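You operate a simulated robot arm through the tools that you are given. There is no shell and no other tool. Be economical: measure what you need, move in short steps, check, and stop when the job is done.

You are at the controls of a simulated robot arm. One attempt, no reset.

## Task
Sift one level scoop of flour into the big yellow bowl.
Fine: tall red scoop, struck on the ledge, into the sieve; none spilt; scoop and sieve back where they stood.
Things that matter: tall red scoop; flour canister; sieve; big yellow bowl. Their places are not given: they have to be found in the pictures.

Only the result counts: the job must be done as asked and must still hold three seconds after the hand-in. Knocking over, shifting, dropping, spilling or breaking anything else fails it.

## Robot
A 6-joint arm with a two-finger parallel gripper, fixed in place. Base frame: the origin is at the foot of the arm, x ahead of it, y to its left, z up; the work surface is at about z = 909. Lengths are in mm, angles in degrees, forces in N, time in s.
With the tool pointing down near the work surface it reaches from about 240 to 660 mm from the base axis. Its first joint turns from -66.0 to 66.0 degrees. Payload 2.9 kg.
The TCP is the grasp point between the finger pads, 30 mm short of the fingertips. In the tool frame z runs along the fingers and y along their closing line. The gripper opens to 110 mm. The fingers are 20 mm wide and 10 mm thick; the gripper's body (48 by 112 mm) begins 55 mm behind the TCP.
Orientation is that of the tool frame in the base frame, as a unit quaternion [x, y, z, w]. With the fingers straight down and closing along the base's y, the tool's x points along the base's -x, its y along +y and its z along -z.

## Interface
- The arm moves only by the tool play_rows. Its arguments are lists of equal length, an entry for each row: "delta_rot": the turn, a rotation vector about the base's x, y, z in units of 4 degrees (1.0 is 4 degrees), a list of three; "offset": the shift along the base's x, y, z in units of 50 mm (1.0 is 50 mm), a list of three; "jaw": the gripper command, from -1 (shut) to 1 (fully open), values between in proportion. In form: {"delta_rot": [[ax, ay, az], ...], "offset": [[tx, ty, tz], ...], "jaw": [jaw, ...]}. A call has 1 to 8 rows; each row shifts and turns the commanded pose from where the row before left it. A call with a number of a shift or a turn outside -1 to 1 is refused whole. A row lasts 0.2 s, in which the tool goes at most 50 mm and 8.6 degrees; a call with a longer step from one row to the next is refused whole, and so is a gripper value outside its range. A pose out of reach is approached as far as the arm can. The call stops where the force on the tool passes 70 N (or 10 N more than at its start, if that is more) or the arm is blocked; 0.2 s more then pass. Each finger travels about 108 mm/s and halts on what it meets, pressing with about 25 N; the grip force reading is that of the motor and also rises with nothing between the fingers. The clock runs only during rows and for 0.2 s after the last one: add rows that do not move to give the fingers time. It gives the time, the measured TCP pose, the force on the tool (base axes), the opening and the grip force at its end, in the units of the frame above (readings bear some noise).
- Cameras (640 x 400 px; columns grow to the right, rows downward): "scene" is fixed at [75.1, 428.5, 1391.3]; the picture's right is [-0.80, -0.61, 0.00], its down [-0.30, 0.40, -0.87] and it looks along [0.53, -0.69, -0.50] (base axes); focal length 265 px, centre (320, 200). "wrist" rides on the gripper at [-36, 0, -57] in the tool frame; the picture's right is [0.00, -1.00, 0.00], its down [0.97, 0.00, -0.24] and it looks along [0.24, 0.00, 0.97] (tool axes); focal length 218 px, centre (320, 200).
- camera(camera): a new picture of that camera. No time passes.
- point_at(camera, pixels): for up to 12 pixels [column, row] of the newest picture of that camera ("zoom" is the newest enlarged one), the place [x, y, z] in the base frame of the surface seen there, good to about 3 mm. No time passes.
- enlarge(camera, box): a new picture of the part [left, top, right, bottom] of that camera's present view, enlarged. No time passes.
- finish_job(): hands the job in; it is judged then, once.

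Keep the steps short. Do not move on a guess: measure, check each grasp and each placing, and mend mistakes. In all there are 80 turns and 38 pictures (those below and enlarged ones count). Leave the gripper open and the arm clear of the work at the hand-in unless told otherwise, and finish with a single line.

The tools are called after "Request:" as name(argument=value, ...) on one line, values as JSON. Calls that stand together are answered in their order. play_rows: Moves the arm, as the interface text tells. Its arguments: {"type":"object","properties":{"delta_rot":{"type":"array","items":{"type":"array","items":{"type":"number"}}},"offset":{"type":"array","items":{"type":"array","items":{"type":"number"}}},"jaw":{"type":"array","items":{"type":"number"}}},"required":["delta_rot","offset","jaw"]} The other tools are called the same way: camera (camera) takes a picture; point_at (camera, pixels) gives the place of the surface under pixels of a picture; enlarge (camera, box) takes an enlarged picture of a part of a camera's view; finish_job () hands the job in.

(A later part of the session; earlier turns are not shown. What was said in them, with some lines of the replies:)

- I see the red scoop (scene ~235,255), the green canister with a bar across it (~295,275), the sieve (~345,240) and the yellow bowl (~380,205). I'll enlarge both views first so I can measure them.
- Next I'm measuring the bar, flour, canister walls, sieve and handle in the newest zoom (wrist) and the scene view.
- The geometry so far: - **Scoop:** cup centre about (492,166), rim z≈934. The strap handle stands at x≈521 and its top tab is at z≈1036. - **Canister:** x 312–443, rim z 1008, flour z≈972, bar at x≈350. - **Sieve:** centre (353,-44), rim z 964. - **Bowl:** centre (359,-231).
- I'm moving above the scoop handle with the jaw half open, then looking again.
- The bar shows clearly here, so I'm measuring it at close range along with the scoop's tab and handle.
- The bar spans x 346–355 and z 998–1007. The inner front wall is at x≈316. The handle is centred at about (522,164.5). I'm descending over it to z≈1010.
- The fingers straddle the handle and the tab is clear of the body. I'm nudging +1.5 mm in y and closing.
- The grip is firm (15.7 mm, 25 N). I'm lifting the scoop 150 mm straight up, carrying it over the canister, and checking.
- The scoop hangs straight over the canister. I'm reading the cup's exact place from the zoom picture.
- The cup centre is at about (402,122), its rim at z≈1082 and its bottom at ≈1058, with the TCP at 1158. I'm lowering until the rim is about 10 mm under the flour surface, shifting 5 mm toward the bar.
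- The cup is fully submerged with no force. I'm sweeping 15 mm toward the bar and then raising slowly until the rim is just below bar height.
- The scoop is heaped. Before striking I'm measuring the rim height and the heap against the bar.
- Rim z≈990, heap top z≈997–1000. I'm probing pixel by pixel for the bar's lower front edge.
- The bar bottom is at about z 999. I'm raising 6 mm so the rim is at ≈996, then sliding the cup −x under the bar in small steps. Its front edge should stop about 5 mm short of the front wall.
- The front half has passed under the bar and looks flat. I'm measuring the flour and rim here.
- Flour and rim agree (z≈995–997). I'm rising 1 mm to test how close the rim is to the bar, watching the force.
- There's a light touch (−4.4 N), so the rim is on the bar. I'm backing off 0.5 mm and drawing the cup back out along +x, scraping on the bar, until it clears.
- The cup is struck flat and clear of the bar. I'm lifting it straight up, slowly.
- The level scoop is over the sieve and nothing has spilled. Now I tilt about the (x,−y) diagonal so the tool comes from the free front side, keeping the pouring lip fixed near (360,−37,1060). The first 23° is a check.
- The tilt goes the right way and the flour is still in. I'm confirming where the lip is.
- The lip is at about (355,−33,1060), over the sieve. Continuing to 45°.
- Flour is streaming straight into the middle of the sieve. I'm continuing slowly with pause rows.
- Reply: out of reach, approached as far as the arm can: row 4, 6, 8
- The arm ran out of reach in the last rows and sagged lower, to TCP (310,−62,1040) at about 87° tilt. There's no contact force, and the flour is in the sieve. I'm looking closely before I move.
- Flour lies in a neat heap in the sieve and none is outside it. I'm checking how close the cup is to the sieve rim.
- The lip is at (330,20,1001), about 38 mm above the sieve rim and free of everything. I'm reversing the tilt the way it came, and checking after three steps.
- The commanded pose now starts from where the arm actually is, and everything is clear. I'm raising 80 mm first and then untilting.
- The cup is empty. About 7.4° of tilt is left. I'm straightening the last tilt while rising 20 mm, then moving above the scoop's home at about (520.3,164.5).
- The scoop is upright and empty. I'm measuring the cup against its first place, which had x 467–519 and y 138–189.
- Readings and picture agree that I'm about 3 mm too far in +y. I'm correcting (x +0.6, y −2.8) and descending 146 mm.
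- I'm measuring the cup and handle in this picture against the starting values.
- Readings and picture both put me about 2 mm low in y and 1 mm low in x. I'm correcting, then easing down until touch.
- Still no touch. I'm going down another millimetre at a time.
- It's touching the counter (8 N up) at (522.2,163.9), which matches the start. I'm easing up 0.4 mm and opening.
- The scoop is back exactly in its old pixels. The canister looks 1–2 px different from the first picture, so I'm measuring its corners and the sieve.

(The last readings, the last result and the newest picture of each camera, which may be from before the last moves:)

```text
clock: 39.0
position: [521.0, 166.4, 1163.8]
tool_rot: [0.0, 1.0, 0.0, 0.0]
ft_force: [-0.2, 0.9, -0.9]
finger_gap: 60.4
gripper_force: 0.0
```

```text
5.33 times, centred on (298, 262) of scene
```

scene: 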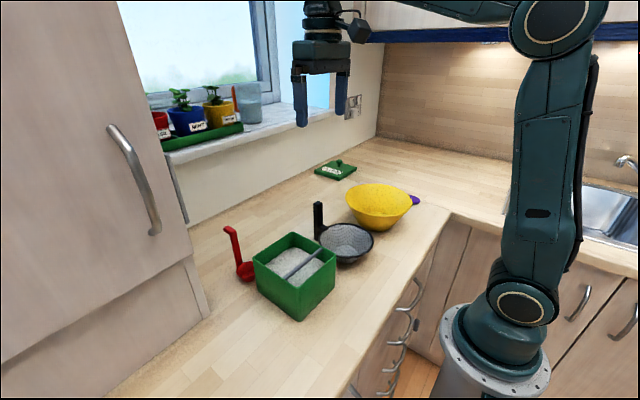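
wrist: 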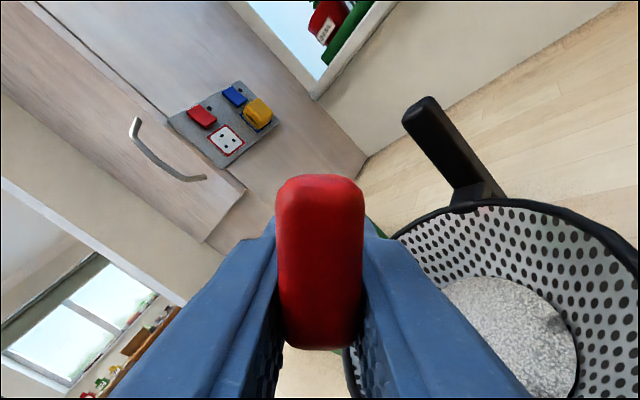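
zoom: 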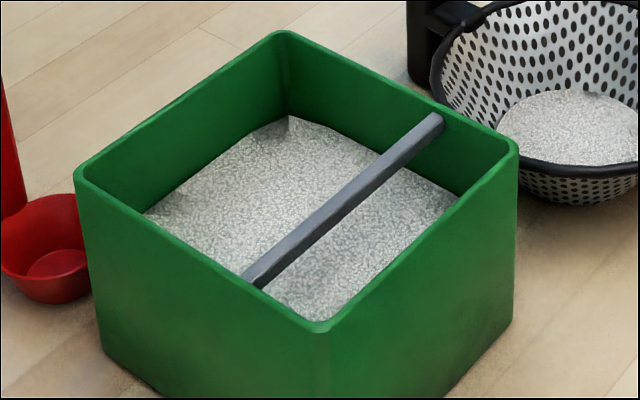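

The canister has moved about +4 mm in x and −1.5 mm in y; the drag under the bar must have pulled it. I'll put it back with a gentle push on the bar. First I'm closing the jaw and going above the flour on the bar's +x side.

Request:
play_rows(delta_rot=[[0, 0, 0], [0, 0, 0], [0, 0, 0], [0, 0, 0], [0, 0, 0], [0, 0, 0]], offset=[[-0.48, -0.15, 0], [-0.48, -0.15, 0], [-0.48, -0.15, 0], [-0.48, -0.15, 0], [-0.48, -0.15, 0], [-0.42, -0.13, 0]], jaw=[-1, -1, -1, -1, -1, -1])

Request:
play_rows(delta_rot=[[0, 0, 0], [0, 0, 0], [0, 0, 0], [0, 0, 0], [0, 0, 0], [0, 0, 0]], offset=[[0, 0, -0.5], [0, 0, -0.6], [0, 0, -0.7], [0, 0, -0.6], [0, 0, -0.44], [0, 0, 0]], jaw=[-1, -1, -1, -1, -1, -1])

Request:
enlarge(camera="scene", box=[250, 225, 345, 300])

```text
clock: 40.4
position: [382.7, 120.0, 1161.7]
tool_rot: [0.0, 1.0, 0.0, 0.001]
ft_force: [0.6, 0.6, -0.3]
finger_gap: 0.0
gripper_force: 25.5
```

```text
clock: 41.8
position: [379.3, 122.3, 1018.3]
tool_rot: [0.0, 1.0, 0.0, 0.001]
ft_force: [-0.3, 1.0, 0.8]
finger_gap: 0.0
gripper_force: 25.4
```

```text
5.33 times, centred on (298, 262) of scene
```

zoom: 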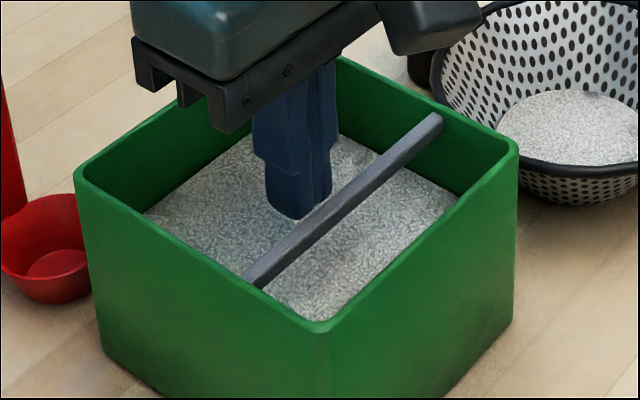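

The closed fingers stand just behind the bar, above the flour. I'm approaching the bar in 2 mm steps with the force watched.

Request:
play_rows(delta_rot=[[0, 0, 0], [0, 0, 0], [0, 0, 0], [0, 0, 0]], offset=[[-0.05, 0, 0], [-0.05, 0, 0], [-0.05, 0, 0], [0, 0, 0]], jaw=[-1, -1, -1, -1])

Request:
play_rows(delta_rot=[[0, 0, 0], [0, 0, 0]], offset=[[-0.04, 0, 0], [0, 0, 0]], jaw=[-1, -1])

Request:
play_rows(delta_rot=[[0, 0, 0], [0, 0, 0]], offset=[[-0.04, 0, 0], [0, 0, 0]], jaw=[-1, -1])

```text
clock: 42.8
position: [372.3, 122.2, 1019.7]
tool_rot: [0.0, 1.0, 0.0, 0.001]
ft_force: [0.6, 0.5, 0.3]
finger_gap: 0.0
gripper_force: 24.9
```

```text
clock: 43.4
position: [370.8, 122.7, 1019.3]
tool_rot: [0.001, 1.0, 0.0, 0.002]
ft_force: [0.2, -0.7, -0.4]
finger_gap: 0.2
gripper_force: 24.7
```

```text
clock: 44.0
position: [368.9, 121.0, 1020.2]
tool_rot: [0.0, 1.0, 0.001, 0.001]
ft_force: [-0.7, 0.1, 0.7]
finger_gap: 0.0
gripper_force: 25.4
```

No contact yet at x≈369. I'm continuing in 2 mm steps.

Request:
play_rows(delta_rot=[[0, 0, 0], [0, 0, 0]], offset=[[-0.04, 0, 0], [0, 0, 0]], jaw=[-1, -1])

Request:
play_rows(delta_rot=[[0, 0, 0], [0, 0, 0]], offset=[[-0.04, 0, 0], [0, 0, 0]], jaw=[-1, -1])

Request:
enlarge(camera="scene", box=[250, 225, 345, 300])

```text
clock: 44.6
position: [368.7, 122.0, 1019.8]
tool_rot: [0.0, 1.0, 0.0, 0.0]
ft_force: [2.2, -0.2, 1.4]
finger_gap: 0.0
gripper_force: 24.5
```

```text
clock: 45.2
position: [365.0, 122.1, 1020.1]
tool_rot: [0.0, 1.0, 0.0, 0.001]
ft_force: [1.9, -0.2, 1.3]
finger_gap: 0.2
gripper_force: 24.7
```

```text
5.33 times, centred on (298, 262) of scene
```

zoom: 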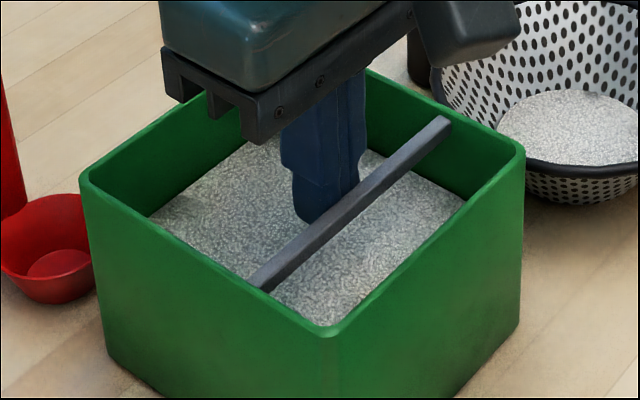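

The canister corners are back within about 1 px of the first picture (right corner 524,152 against 525,155; left corner 80,180 against 82,180). I'm backing off, rising, then moving above the sieve's post at about (446,−46.5) with the jaw half open.

Request:
play_rows(delta_rot=[[0, 0, 0], [0, 0, 0], [0, 0, 0], [0, 0, 0], [0, 0, 0], [0, 0, 0]], offset=[[0.1, 0, 0], [0.1, 0, 0], [0, 0, 0.6], [0, 0, 0.8], [0, 0, 0.8], [0, 0, 0.6]], jaw=[-1, -1, -1, -1, -1, -1])

Request:
play_rows(delta_rot=[[0, 0, 0], [0, 0, 0], [0, 0, 0], [0, 0, 0], [0, 0, 0], [0, 0, 0], [0, 0, 0]], offset=[[0.237, -0.562, 0], [0.237, -0.562, 0], [0.237, -0.562, 0], [0.237, -0.562, 0], [0.237, -0.562, 0], [0.237, -0.562, 0], [0, 0, 0]], jaw=[-1, 0.1, 0.1, 0.1, 0.1, 0.1, 0.1])

Request:
camera(camera="wrist")

```text
clock: 46.6
position: [375.8, 118.0, 1159.0]
tool_rot: [0.0, 1.0, 0.0, 0.0]
ft_force: [0.1, 0.8, -0.3]
finger_gap: 0.1
gripper_force: 25.1
```

```text
clock: 48.2
position: [448.4, -48.3, 1158.1]
tool_rot: [-0.001, 1.0, 0.0, 0.001]
ft_force: [0.5, -0.8, 0.1]
finger_gap: 60.1
gripper_force: 0.0
```

```text
10 pictures are left
```

wrist: 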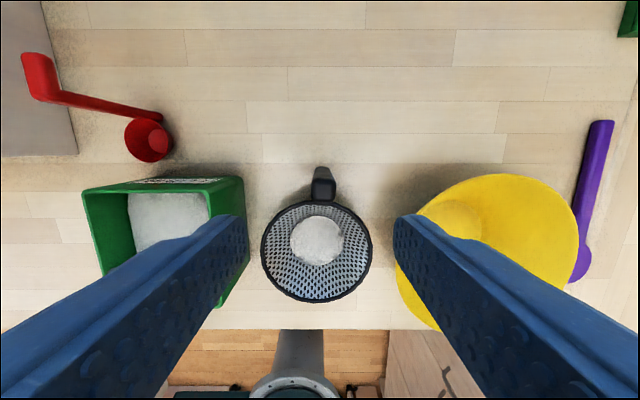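

The post top is at about (324,187). I'm measuring it and the sieve rim.

Request:
point_at(camera="wrist", pixels=[[315, 190], [333, 190], [324, 182], [324, 196], [324, 190], [318, 172], [330, 172], [316, 200], [316, 204], [262, 250], [371, 250], [316, 299]])

Request:
point_at(camera="wrist", pixels=[[400, 270], [578, 230], [490, 177], [430, 325], [316, 185], [332, 185], [316, 240], [295, 240], [340, 240], [316, 215], [316, 262], [350, 260]])

```text
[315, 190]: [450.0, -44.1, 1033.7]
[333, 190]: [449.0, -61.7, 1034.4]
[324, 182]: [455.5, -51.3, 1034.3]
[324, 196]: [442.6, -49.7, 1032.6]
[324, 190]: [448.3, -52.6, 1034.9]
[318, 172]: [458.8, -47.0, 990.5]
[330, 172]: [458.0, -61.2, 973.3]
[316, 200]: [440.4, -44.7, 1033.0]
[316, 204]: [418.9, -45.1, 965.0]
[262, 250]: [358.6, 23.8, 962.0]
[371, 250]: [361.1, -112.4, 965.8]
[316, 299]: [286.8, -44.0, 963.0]
```

```text
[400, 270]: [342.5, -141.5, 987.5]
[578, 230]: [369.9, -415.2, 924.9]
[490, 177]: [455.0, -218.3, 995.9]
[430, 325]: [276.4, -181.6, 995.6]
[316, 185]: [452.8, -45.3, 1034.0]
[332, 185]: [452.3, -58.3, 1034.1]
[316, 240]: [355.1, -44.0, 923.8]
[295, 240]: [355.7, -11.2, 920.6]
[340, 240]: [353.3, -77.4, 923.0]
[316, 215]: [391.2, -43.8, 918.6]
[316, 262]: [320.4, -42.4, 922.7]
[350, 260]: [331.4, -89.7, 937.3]
```

The post is centred at about (448,−51.5) and 16 mm wide. I'm descending so that the TCP is at z≈990.

Request:
play_rows(delta_rot=[[0, 0, 0], [0, 0, 0], [0, 0, 0], [0, 0, 0], [0, 0, 0], [0, 0, 0], [0, 0, 0]], offset=[[0, -0.064, -0.4], [0, 0, -0.6], [0, 0, -0.6], [0, 0, -0.6], [0, 0, -0.6], [0, 0, -0.54], [0, 0, 0]], jaw=[0.1, 0.1, 0.1, 0.1, 0.1, 0.1, 0.1])

Request:
play_rows(delta_rot=[[0, 0, 0], [0, 0, 0], [0, 0, 0], [0, 0, 0]], offset=[[0, 0, 0], [0, 0, 0], [0, 0, 0], [0, 0, 0]], jaw=[-0.4, -0.6, -1, -1])

```text
clock: 49.8
position: [445.1, -53.0, 992.2]
tool_rot: [0.0, 1.0, 0.0, 0.001]
ft_force: [-0.1, -0.7, 0.6]
finger_gap: 60.7
gripper_force: 0.0
```

```text
clock: 50.8
position: [445.1, -52.6, 992.0]
tool_rot: [0.0, 1.0, 0.0, 0.001]
ft_force: [-0.1, -0.6, -0.2]
finger_gap: 21.9
gripper_force: 25.2
```

The grip is on the post (21.9 mm, 25 N). Home reading is (445.1,−52.7,992). I'm lifting smoothly by 105 mm and checking.

Request:
play_rows(delta_rot=[[0, 0, 0], [0, 0, 0], [0, 0, 0], [0, 0, 0], [0, 0, 0], [0, 0, 0], [0, 0, 0], [0, 0, 0]], offset=[[0, 0, 0.1], [0, 0, 0.25], [0, 0, 0.35], [0, 0, 0.4], [0, 0, 0.4], [0, 0, 0.35], [0, 0, 0.2], [0, 0, 0.05]], jaw=[-1, -1, -1, -1, -1, -1, -1, -1])

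Request:
enlarge(camera="scene", box=[260, 130, 430, 290])

```text
clock: 52.6
position: [446.2, -50.6, 1098.5]
tool_rot: [-0.001, 1.0, 0.0, 0.0]
ft_force: [0.2, 0.0, -1.5]
finger_gap: 21.7
gripper_force: 25.0
```

```text
2.50 times, centred on (345, 210) of scene
```

zoom: 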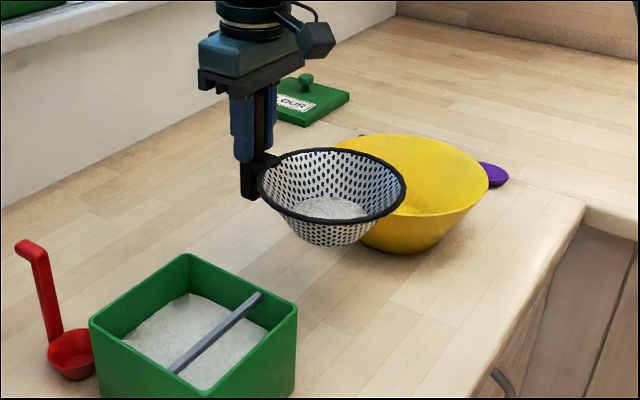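

The sieve hangs level with the flour held. I'm carrying it gently over the bowl centre (y −187, x +7).

Request:
play_rows(delta_rot=[[0, 0, 0], [0, 0, 0], [0, 0, 0], [0, 0, 0], [0, 0, 0], [0, 0, 0], [0, 0, 0], [0, 0, 0]], offset=[[0.0175, -0.2, 0], [0.0175, -0.4, 0], [0.0175, -0.6, 0], [0.0175, -0.65, 0], [0.0175, -0.65, 0], [0.0175, -0.6, 0], [0.0175, -0.42, 0], [0.0175, -0.22, 0]], jaw=[-1, -1, -1, -1, -1, -1, -1, -1])

Request:
enlarge(camera="scene", box=[300, 110, 460, 270])

```text
clock: 54.4
position: [451.8, -238.4, 1095.7]
tool_rot: [-0.001, 1.0, -0.001, 0.001]
ft_force: [0.2, 0.4, -1.7]
finger_gap: 21.9
gripper_force: 25.2
```

```text
2.50 times, centred on (380, 190) of scene
```

zoom: 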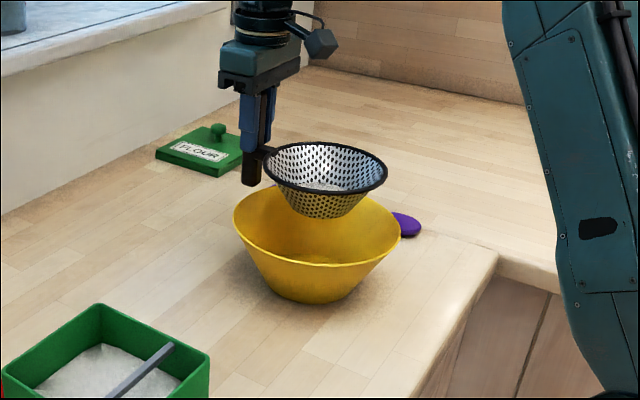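

The sieve is centred over the bowl, inside its rim. I'm shaking it gently side to side by ±10 mm, with the moves adding to zero.

Request:
play_rows(delta_rot=[[0, 0, 0], [0, 0, 0], [0, 0, 0], [0, 0, 0], [0, 0, 0], [0, 0, 0], [0, 0, 0], [0, 0, 0]], offset=[[0, 0.2, 0], [0, -0.4, 0], [0, 0.4, 0], [0, -0.4, 0], [0, 0.4, 0], [0, -0.4, 0], [0, 0.4, 0], [0, -0.2, 0]], jaw=[-1, -1, -1, -1, -1, -1, -1, -1])

Request:
enlarge(camera="scene", box=[340, 140, 420, 240])

```text
clock: 56.2
position: [454.8, -236.7, 1096.9]
tool_rot: [0.0, 1.0, 0.0, 0.0]
ft_force: [-0.4, -0.8, -0.4]
finger_gap: 21.8
gripper_force: 24.8
```

```text
4.00 times, centred on (380, 190) of scene
```

zoom: 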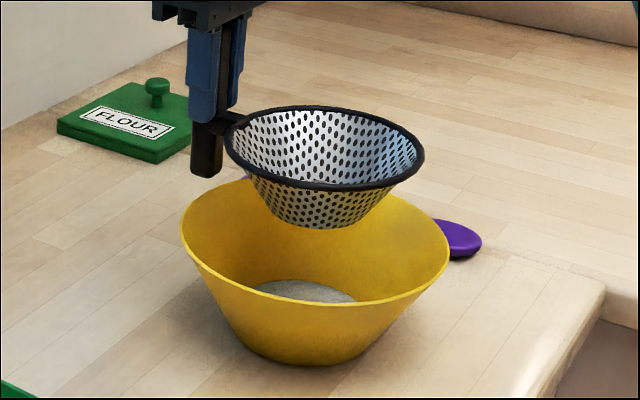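

Most of the flour is now in the bowl. I'm shaking twice more to clear the rest before looking inside.

Request:
play_rows(delta_rot=[[0, 0, 0], [0, 0, 0], [0, 0, 0], [0, 0, 0], [0, 0, 0], [0, 0, 0], [0, 0, 0], [0, 0, 0]], offset=[[0, 0.2, 0], [0, -0.4, 0], [0, 0.4, 0], [0, -0.4, 0], [0, 0.4, 0], [0, -0.4, 0], [0, 0.4, 0], [0, -0.2, 0]], jaw=[-1, -1, -1, -1, -1, -1, -1, -1])

Request:
play_rows(delta_rot=[[0, 0, 0], [0, 0, 0], [0, 0, 0], [0, 0, 0], [0, 0, 0], [0, 0, 0], [0, 0, 0], [0, 0, 0]], offset=[[0, 0.2, 0], [0, -0.4, 0], [0, 0.4, 0], [0, -0.4, 0], [0, 0.4, 0], [0, -0.4, 0], [0, 0.2, 0], [0, 0, 0]], jaw=[-1, -1, -1, -1, -1, -1, -1, -1])

Request:
camera(camera="wrist")

```text
clock: 58.0
position: [453.4, -238.7, 1098.7]
tool_rot: [0.0, 1.0, -0.001, 0.0]
ft_force: [0.9, -0.3, -0.6]
finger_gap: 21.8
gripper_force: 25.2
```

```text
clock: 59.8
position: [453.3, -237.5, 1096.3]
tool_rot: [-0.001, 1.0, -0.001, 0.0]
ft_force: [-0.3, -0.6, -1.7]
finger_gap: 22.1
gripper_force: 24.6
```

```text
6 pictures are left
```

wrist: 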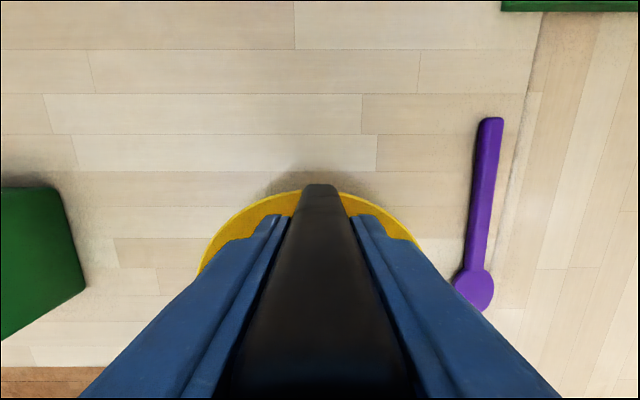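

I can't see into the sieve from here. I'm giving it two more shakes, one in x and one in y, so nothing is left on the way back.

Request:
play_rows(delta_rot=[[0, 0, 0], [0, 0, 0], [0, 0, 0], [0, 0, 0], [0, 0, 0], [0, 0, 0], [0, 0, 0], [0, 0, 0]], offset=[[0.15, 0, 0], [-0.3, 0, 0], [0.3, 0, 0], [-0.3, 0, 0], [0.3, 0, 0], [-0.3, 0, 0], [0.3, 0, 0], [-0.15, 0, 0]], jaw=[-1, -1, -1, -1, -1, -1, -1, -1])

Request:
play_rows(delta_rot=[[0, 0, 0], [0, 0, 0], [0, 0, 0], [0, 0, 0], [0, 0, 0], [0, 0, 0], [0, 0, 0], [0, 0, 0]], offset=[[0, 0.2, 0], [0, -0.4, 0], [0, 0.4, 0], [0, -0.4, 0], [0, 0.4, 0], [0, -0.4, 0], [0, 0.2, 0], [0, 0, 0]], jaw=[-1, -1, -1, -1, -1, -1, -1, -1])

Request:
play_rows(delta_rot=[[0, 0, 0], [0, 0, 0], [0, 0, 0], [0, 0, 0], [0, 0, 0], [0, 0, 0], [0, 0, 0], [0, 0, 0]], offset=[[0, 0.2, 0], [0, -0.4, 0], [0, 0.4, 0], [0, -0.4, 0], [0, 0.4, 0], [0, -0.4, 0], [0, 0.2, 0], [0, 0, 0]], jaw=[-1, -1, -1, -1, -1, -1, -1, -1])

```text
clock: 61.6
position: [452.7, -237.4, 1097.2]
tool_rot: [0.001, 1.0, -0.001, 0.001]
ft_force: [0.0, 0.5, -1.2]
finger_gap: 22.1
gripper_force: 25.3
```

```text
clock: 63.4
position: [453.8, -237.2, 1098.1]
tool_rot: [-0.001, 1.0, 0.001, 0.0]
ft_force: [-0.9, 1.0, -1.4]
finger_gap: 21.6
gripper_force: 24.7
```

```text
clock: 65.2
position: [451.9, -239.0, 1097.7]
tool_rot: [-0.001, 1.0, 0.0, 0.001]
ft_force: [0.1, 0.6, -0.9]
finger_gap: 21.7
gripper_force: 24.6
```

I'm carrying the sieve back along the same path in reverse and looking into it before lowering.

Request:
play_rows(delta_rot=[[0, 0, 0], [0, 0, 0], [0, 0, 0], [0, 0, 0], [0, 0, 0], [0, 0, 0], [0, 0, 0], [0, 0, 0]], offset=[[-0.0175, 0.2, 0], [-0.0175, 0.4, 0], [-0.0175, 0.6, 0], [-0.0175, 0.65, 0], [-0.0175, 0.65, 0], [-0.0175, 0.6, 0], [-0.0175, 0.42, 0], [-0.0175, 0.22, 0]], jaw=[-1, -1, -1, -1, -1, -1, -1, -1])

Request:
enlarge(camera="scene", box=[290, 130, 430, 260])

```text
clock: 67.0
position: [447.9, -51.2, 1096.8]
tool_rot: [0.0, 1.0, 0.0, 0.001]
ft_force: [-0.4, -0.6, -1.3]
finger_gap: 21.9
gripper_force: 25.2
```

```text
3.08 times, centred on (360, 195) of scene
```

zoom: 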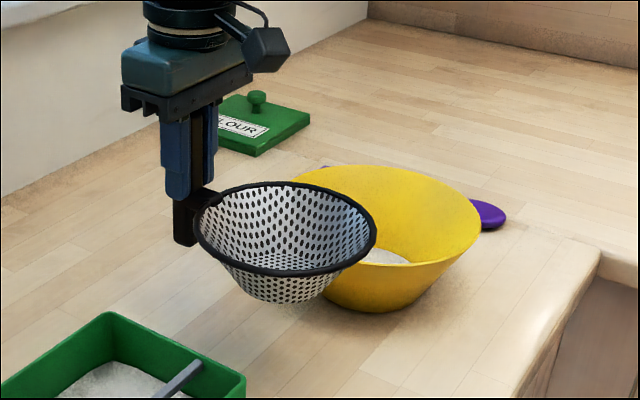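

The sieve is empty and the flour is in the bowl. I'm lowering 103 mm, leaving a hair for a soft touch.

Request:
play_rows(delta_rot=[[0, 0, 0], [0, 0, 0], [0, 0, 0], [0, 0, 0], [0, 0, 0], [0, 0, 0], [0, 0, 0]], offset=[[0, 0, -0.3], [0, 0, -0.5], [0, 0, -0.5], [0, 0, -0.4], [0, 0, -0.26], [0, 0, -0.1], [0, 0, 0]], jaw=[-1, -1, -1, -1, -1, -1, -1])

Request:
play_rows(delta_rot=[[0, 0, 0], [0, 0, 0]], offset=[[0, 0, -0.024], [0, 0, 0]], jaw=[-1, -1])

```text
clock: 68.6
position: [446.7, -51.4, 994.7]
tool_rot: [-0.001, 1.0, 0.0, 0.0]
ft_force: [0.7, 0.4, -1.9]
finger_gap: 22.0
gripper_force: 24.7
```

```text
clock: 69.2
position: [445.6, -50.5, 993.4]
tool_rot: [0.0, 1.0, 0.0, 0.001]
ft_force: [0.8, -0.2, -0.7]
finger_gap: 21.7
gripper_force: 24.9
```

Lowering the last 0.8 mm to the logged home height.

Request:
play_rows(delta_rot=[[0, 0, 0], [0, 0, 0]], offset=[[0, 0, -0.016], [0, 0, 0]], jaw=[-1, -1])

Request:
enlarge(camera="scene", box=[210, 160, 430, 330])

```text
clock: 69.8
position: [447.5, -51.4, 993.4]
tool_rot: [0.0, 1.0, 0.0, 0.001]
ft_force: [-0.3, 0.8, -1.1]
finger_gap: 21.6
gripper_force: 24.9
```

```text
2.35 times, centred on (320, 245) of scene
```

zoom: 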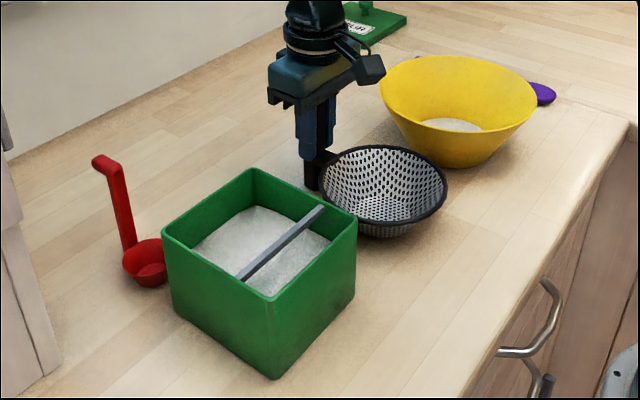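

The sieve still shows about 4 zoom px high in the picture (rim top 145 against 149) and there's no contact force. I'm lowering millimetre by millimetre until touch.

Request:
play_rows(delta_rot=[[0, 0, 0], [0, 0, 0]], offset=[[0, 0, -0.02], [0, 0, 0]], jaw=[-1, -1])

Request:
play_rows(delta_rot=[[0, 0, 0], [0, 0, 0]], offset=[[0, 0, -0.02], [0, 0, 0]], jaw=[-1, -1])

```text
clock: 70.4
position: [447.1, -52.0, 991.4]
tool_rot: [0.001, 1.0, -0.001, 0.001]
ft_force: [-4.9, -3.6, 13.0]
finger_gap: 22.0
gripper_force: 25.1
```

```text
clock: 71.0
position: [446.4, -51.5, 989.8]
tool_rot: [0.0, 1.0, 0.001, 0.002]
ft_force: [-0.8, -3.8, 18.8]
finger_gap: 22.0
gripper_force: 25.5
```

It's down (19 N). I'm checking the sieve's place by picture before release.

Request:
enlarge(camera="scene", box=[210, 160, 430, 330])

Request:
point_at(camera="zoom", pixels=[[383, 149], [384, 224], [319, 185], [446, 187], [310, 185], [312, 165], [430, 165], [335, 210], [260, 172], [355, 224]])

```text
2.35 times, centred on (320, 245) of scene
```

zoom: 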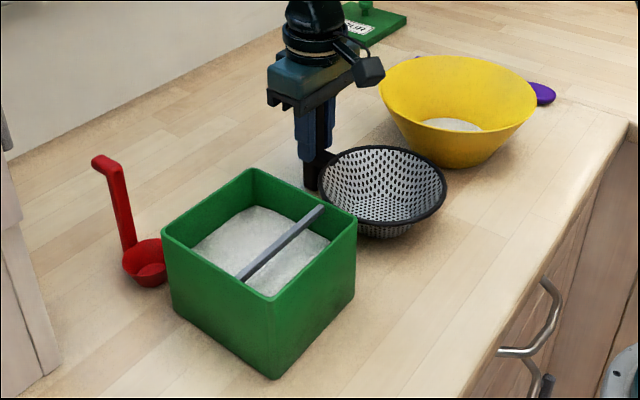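

```text
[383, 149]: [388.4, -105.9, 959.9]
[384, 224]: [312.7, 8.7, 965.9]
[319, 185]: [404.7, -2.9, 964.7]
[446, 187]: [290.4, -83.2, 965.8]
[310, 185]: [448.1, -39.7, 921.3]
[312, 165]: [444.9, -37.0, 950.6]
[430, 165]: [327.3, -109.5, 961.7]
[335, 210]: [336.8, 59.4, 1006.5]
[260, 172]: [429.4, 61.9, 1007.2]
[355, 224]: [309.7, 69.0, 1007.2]
```

The sieve seats about 3 mm toward −y from its first place (fitted centre about (351,−48) against (353,−44)). I'm lifting 3 mm, shifting x −1 and y +3, and setting down softly.

Request:
play_rows(delta_rot=[[0, 0, 0], [0, 0, 0], [0, 0, 0], [0, 0, 0], [0, 0, 0]], offset=[[0, 0, 0.08], [-0.02, 0.06, 0], [0, 0, 0], [0, 0, -0.05], [0, 0, 0]], jaw=[-1, -1, -1, -1, -1])

Request:
play_rows(delta_rot=[[0, 0, 0], [0, 0, 0]], offset=[[0, 0, -0.014], [0, 0, 0]], jaw=[-1, -1])

```text
clock: 72.2
position: [444.3, -47.6, 990.7]
tool_rot: [0.0, 1.0, -0.001, 0.0]
ft_force: [-1.2, 0.3, 2.4]
finger_gap: 21.6
gripper_force: 25.0
```

```text
clock: 72.8
position: [445.4, -47.6, 991.7]
tool_rot: [0.001, 1.0, 0.0, 0.002]
ft_force: [-0.5, -0.3, 5.8]
finger_gap: 21.9
gripper_force: 25.1
```

Soft contact (6 N). I'm opening the jaw, rising clear, then checking.

Request:
play_rows(delta_rot=[[0, 0, 0], [0, 0, 0], [0, 0, 0], [0, 0, 0]], offset=[[0, 0, 0], [0, 0, 0], [0, 0, 0], [0, 0, 0]], jaw=[0.0, 0.1, 0.1, 0.1])

Request:
play_rows(delta_rot=[[0, 0, 0], [0, 0, 0], [0, 0, 0], [0, 0, 0], [0, 0, 0], [0, 0, 0], [0, 0, 0], [0, 0, 0]], offset=[[0, 0, 0.3], [0, 0, 0.5], [0, 0, 0.7], [0, 0, 0.8], [0, 0, 0.8], [0, 0, 0.8], [0, 0, 0.8], [0, 0, 0.8]], jaw=[0.1, 0.1, 0.1, 0.1, 0.5, 1, 1, 1])

Request:
enlarge(camera="scene", box=[210, 160, 430, 330])

Request:
point_at(camera="zoom", pixels=[[382, 152], [384, 226], [319, 185], [444, 190], [316, 103], [310, 185], [430, 165], [425, 220], [340, 158], [340, 165]])

```text
clock: 73.8
position: [444.1, -48.6, 991.3]
tool_rot: [-0.001, 1.0, 0.0, 0.002]
ft_force: [-1.2, -0.2, -1.2]
finger_gap: 60.4
gripper_force: 0.2
```

```text
clock: 75.6
position: [441.7, -47.6, 1264.5]
tool_rot: [0.0, 1.0, 0.0, 0.0]
ft_force: [0.6, -0.3, -0.3]
finger_gap: 110.0
gripper_force: 0.1
```

```text
2.35 times, centred on (320, 245) of scene
```

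zoom: 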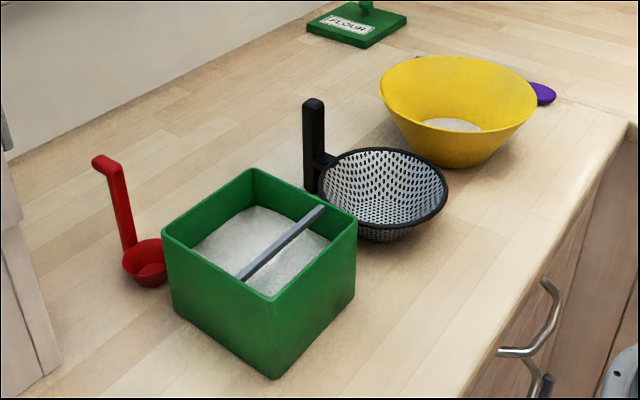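

```text
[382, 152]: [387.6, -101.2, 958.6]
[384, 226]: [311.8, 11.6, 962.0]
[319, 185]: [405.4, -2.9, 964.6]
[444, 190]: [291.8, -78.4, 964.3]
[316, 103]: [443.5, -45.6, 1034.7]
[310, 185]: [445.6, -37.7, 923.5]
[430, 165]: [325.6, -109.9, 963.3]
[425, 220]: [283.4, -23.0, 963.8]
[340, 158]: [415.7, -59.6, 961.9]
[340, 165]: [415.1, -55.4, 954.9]
```

The final picture shows:
- **Sieve:** upright and empty, centre about (350,−45) against about (352,−44) at the start.
- **Scoop and canister:** both back at their starting pixels.
- **Flour:** in the yellow bowl, with none seen on the counter.
- **Arm:** clear of everything, with the jaw open.

I'm handing the job in.

Request:
finish_job()

```text
The job is handed in.
```

I sifted one level scoop of flour into the big yellow bowl with none seen spilt, put the scoop and sieve back within about 3 mm of where they stood, and pushed the canister back after the strike had dragged it about 4 mm.
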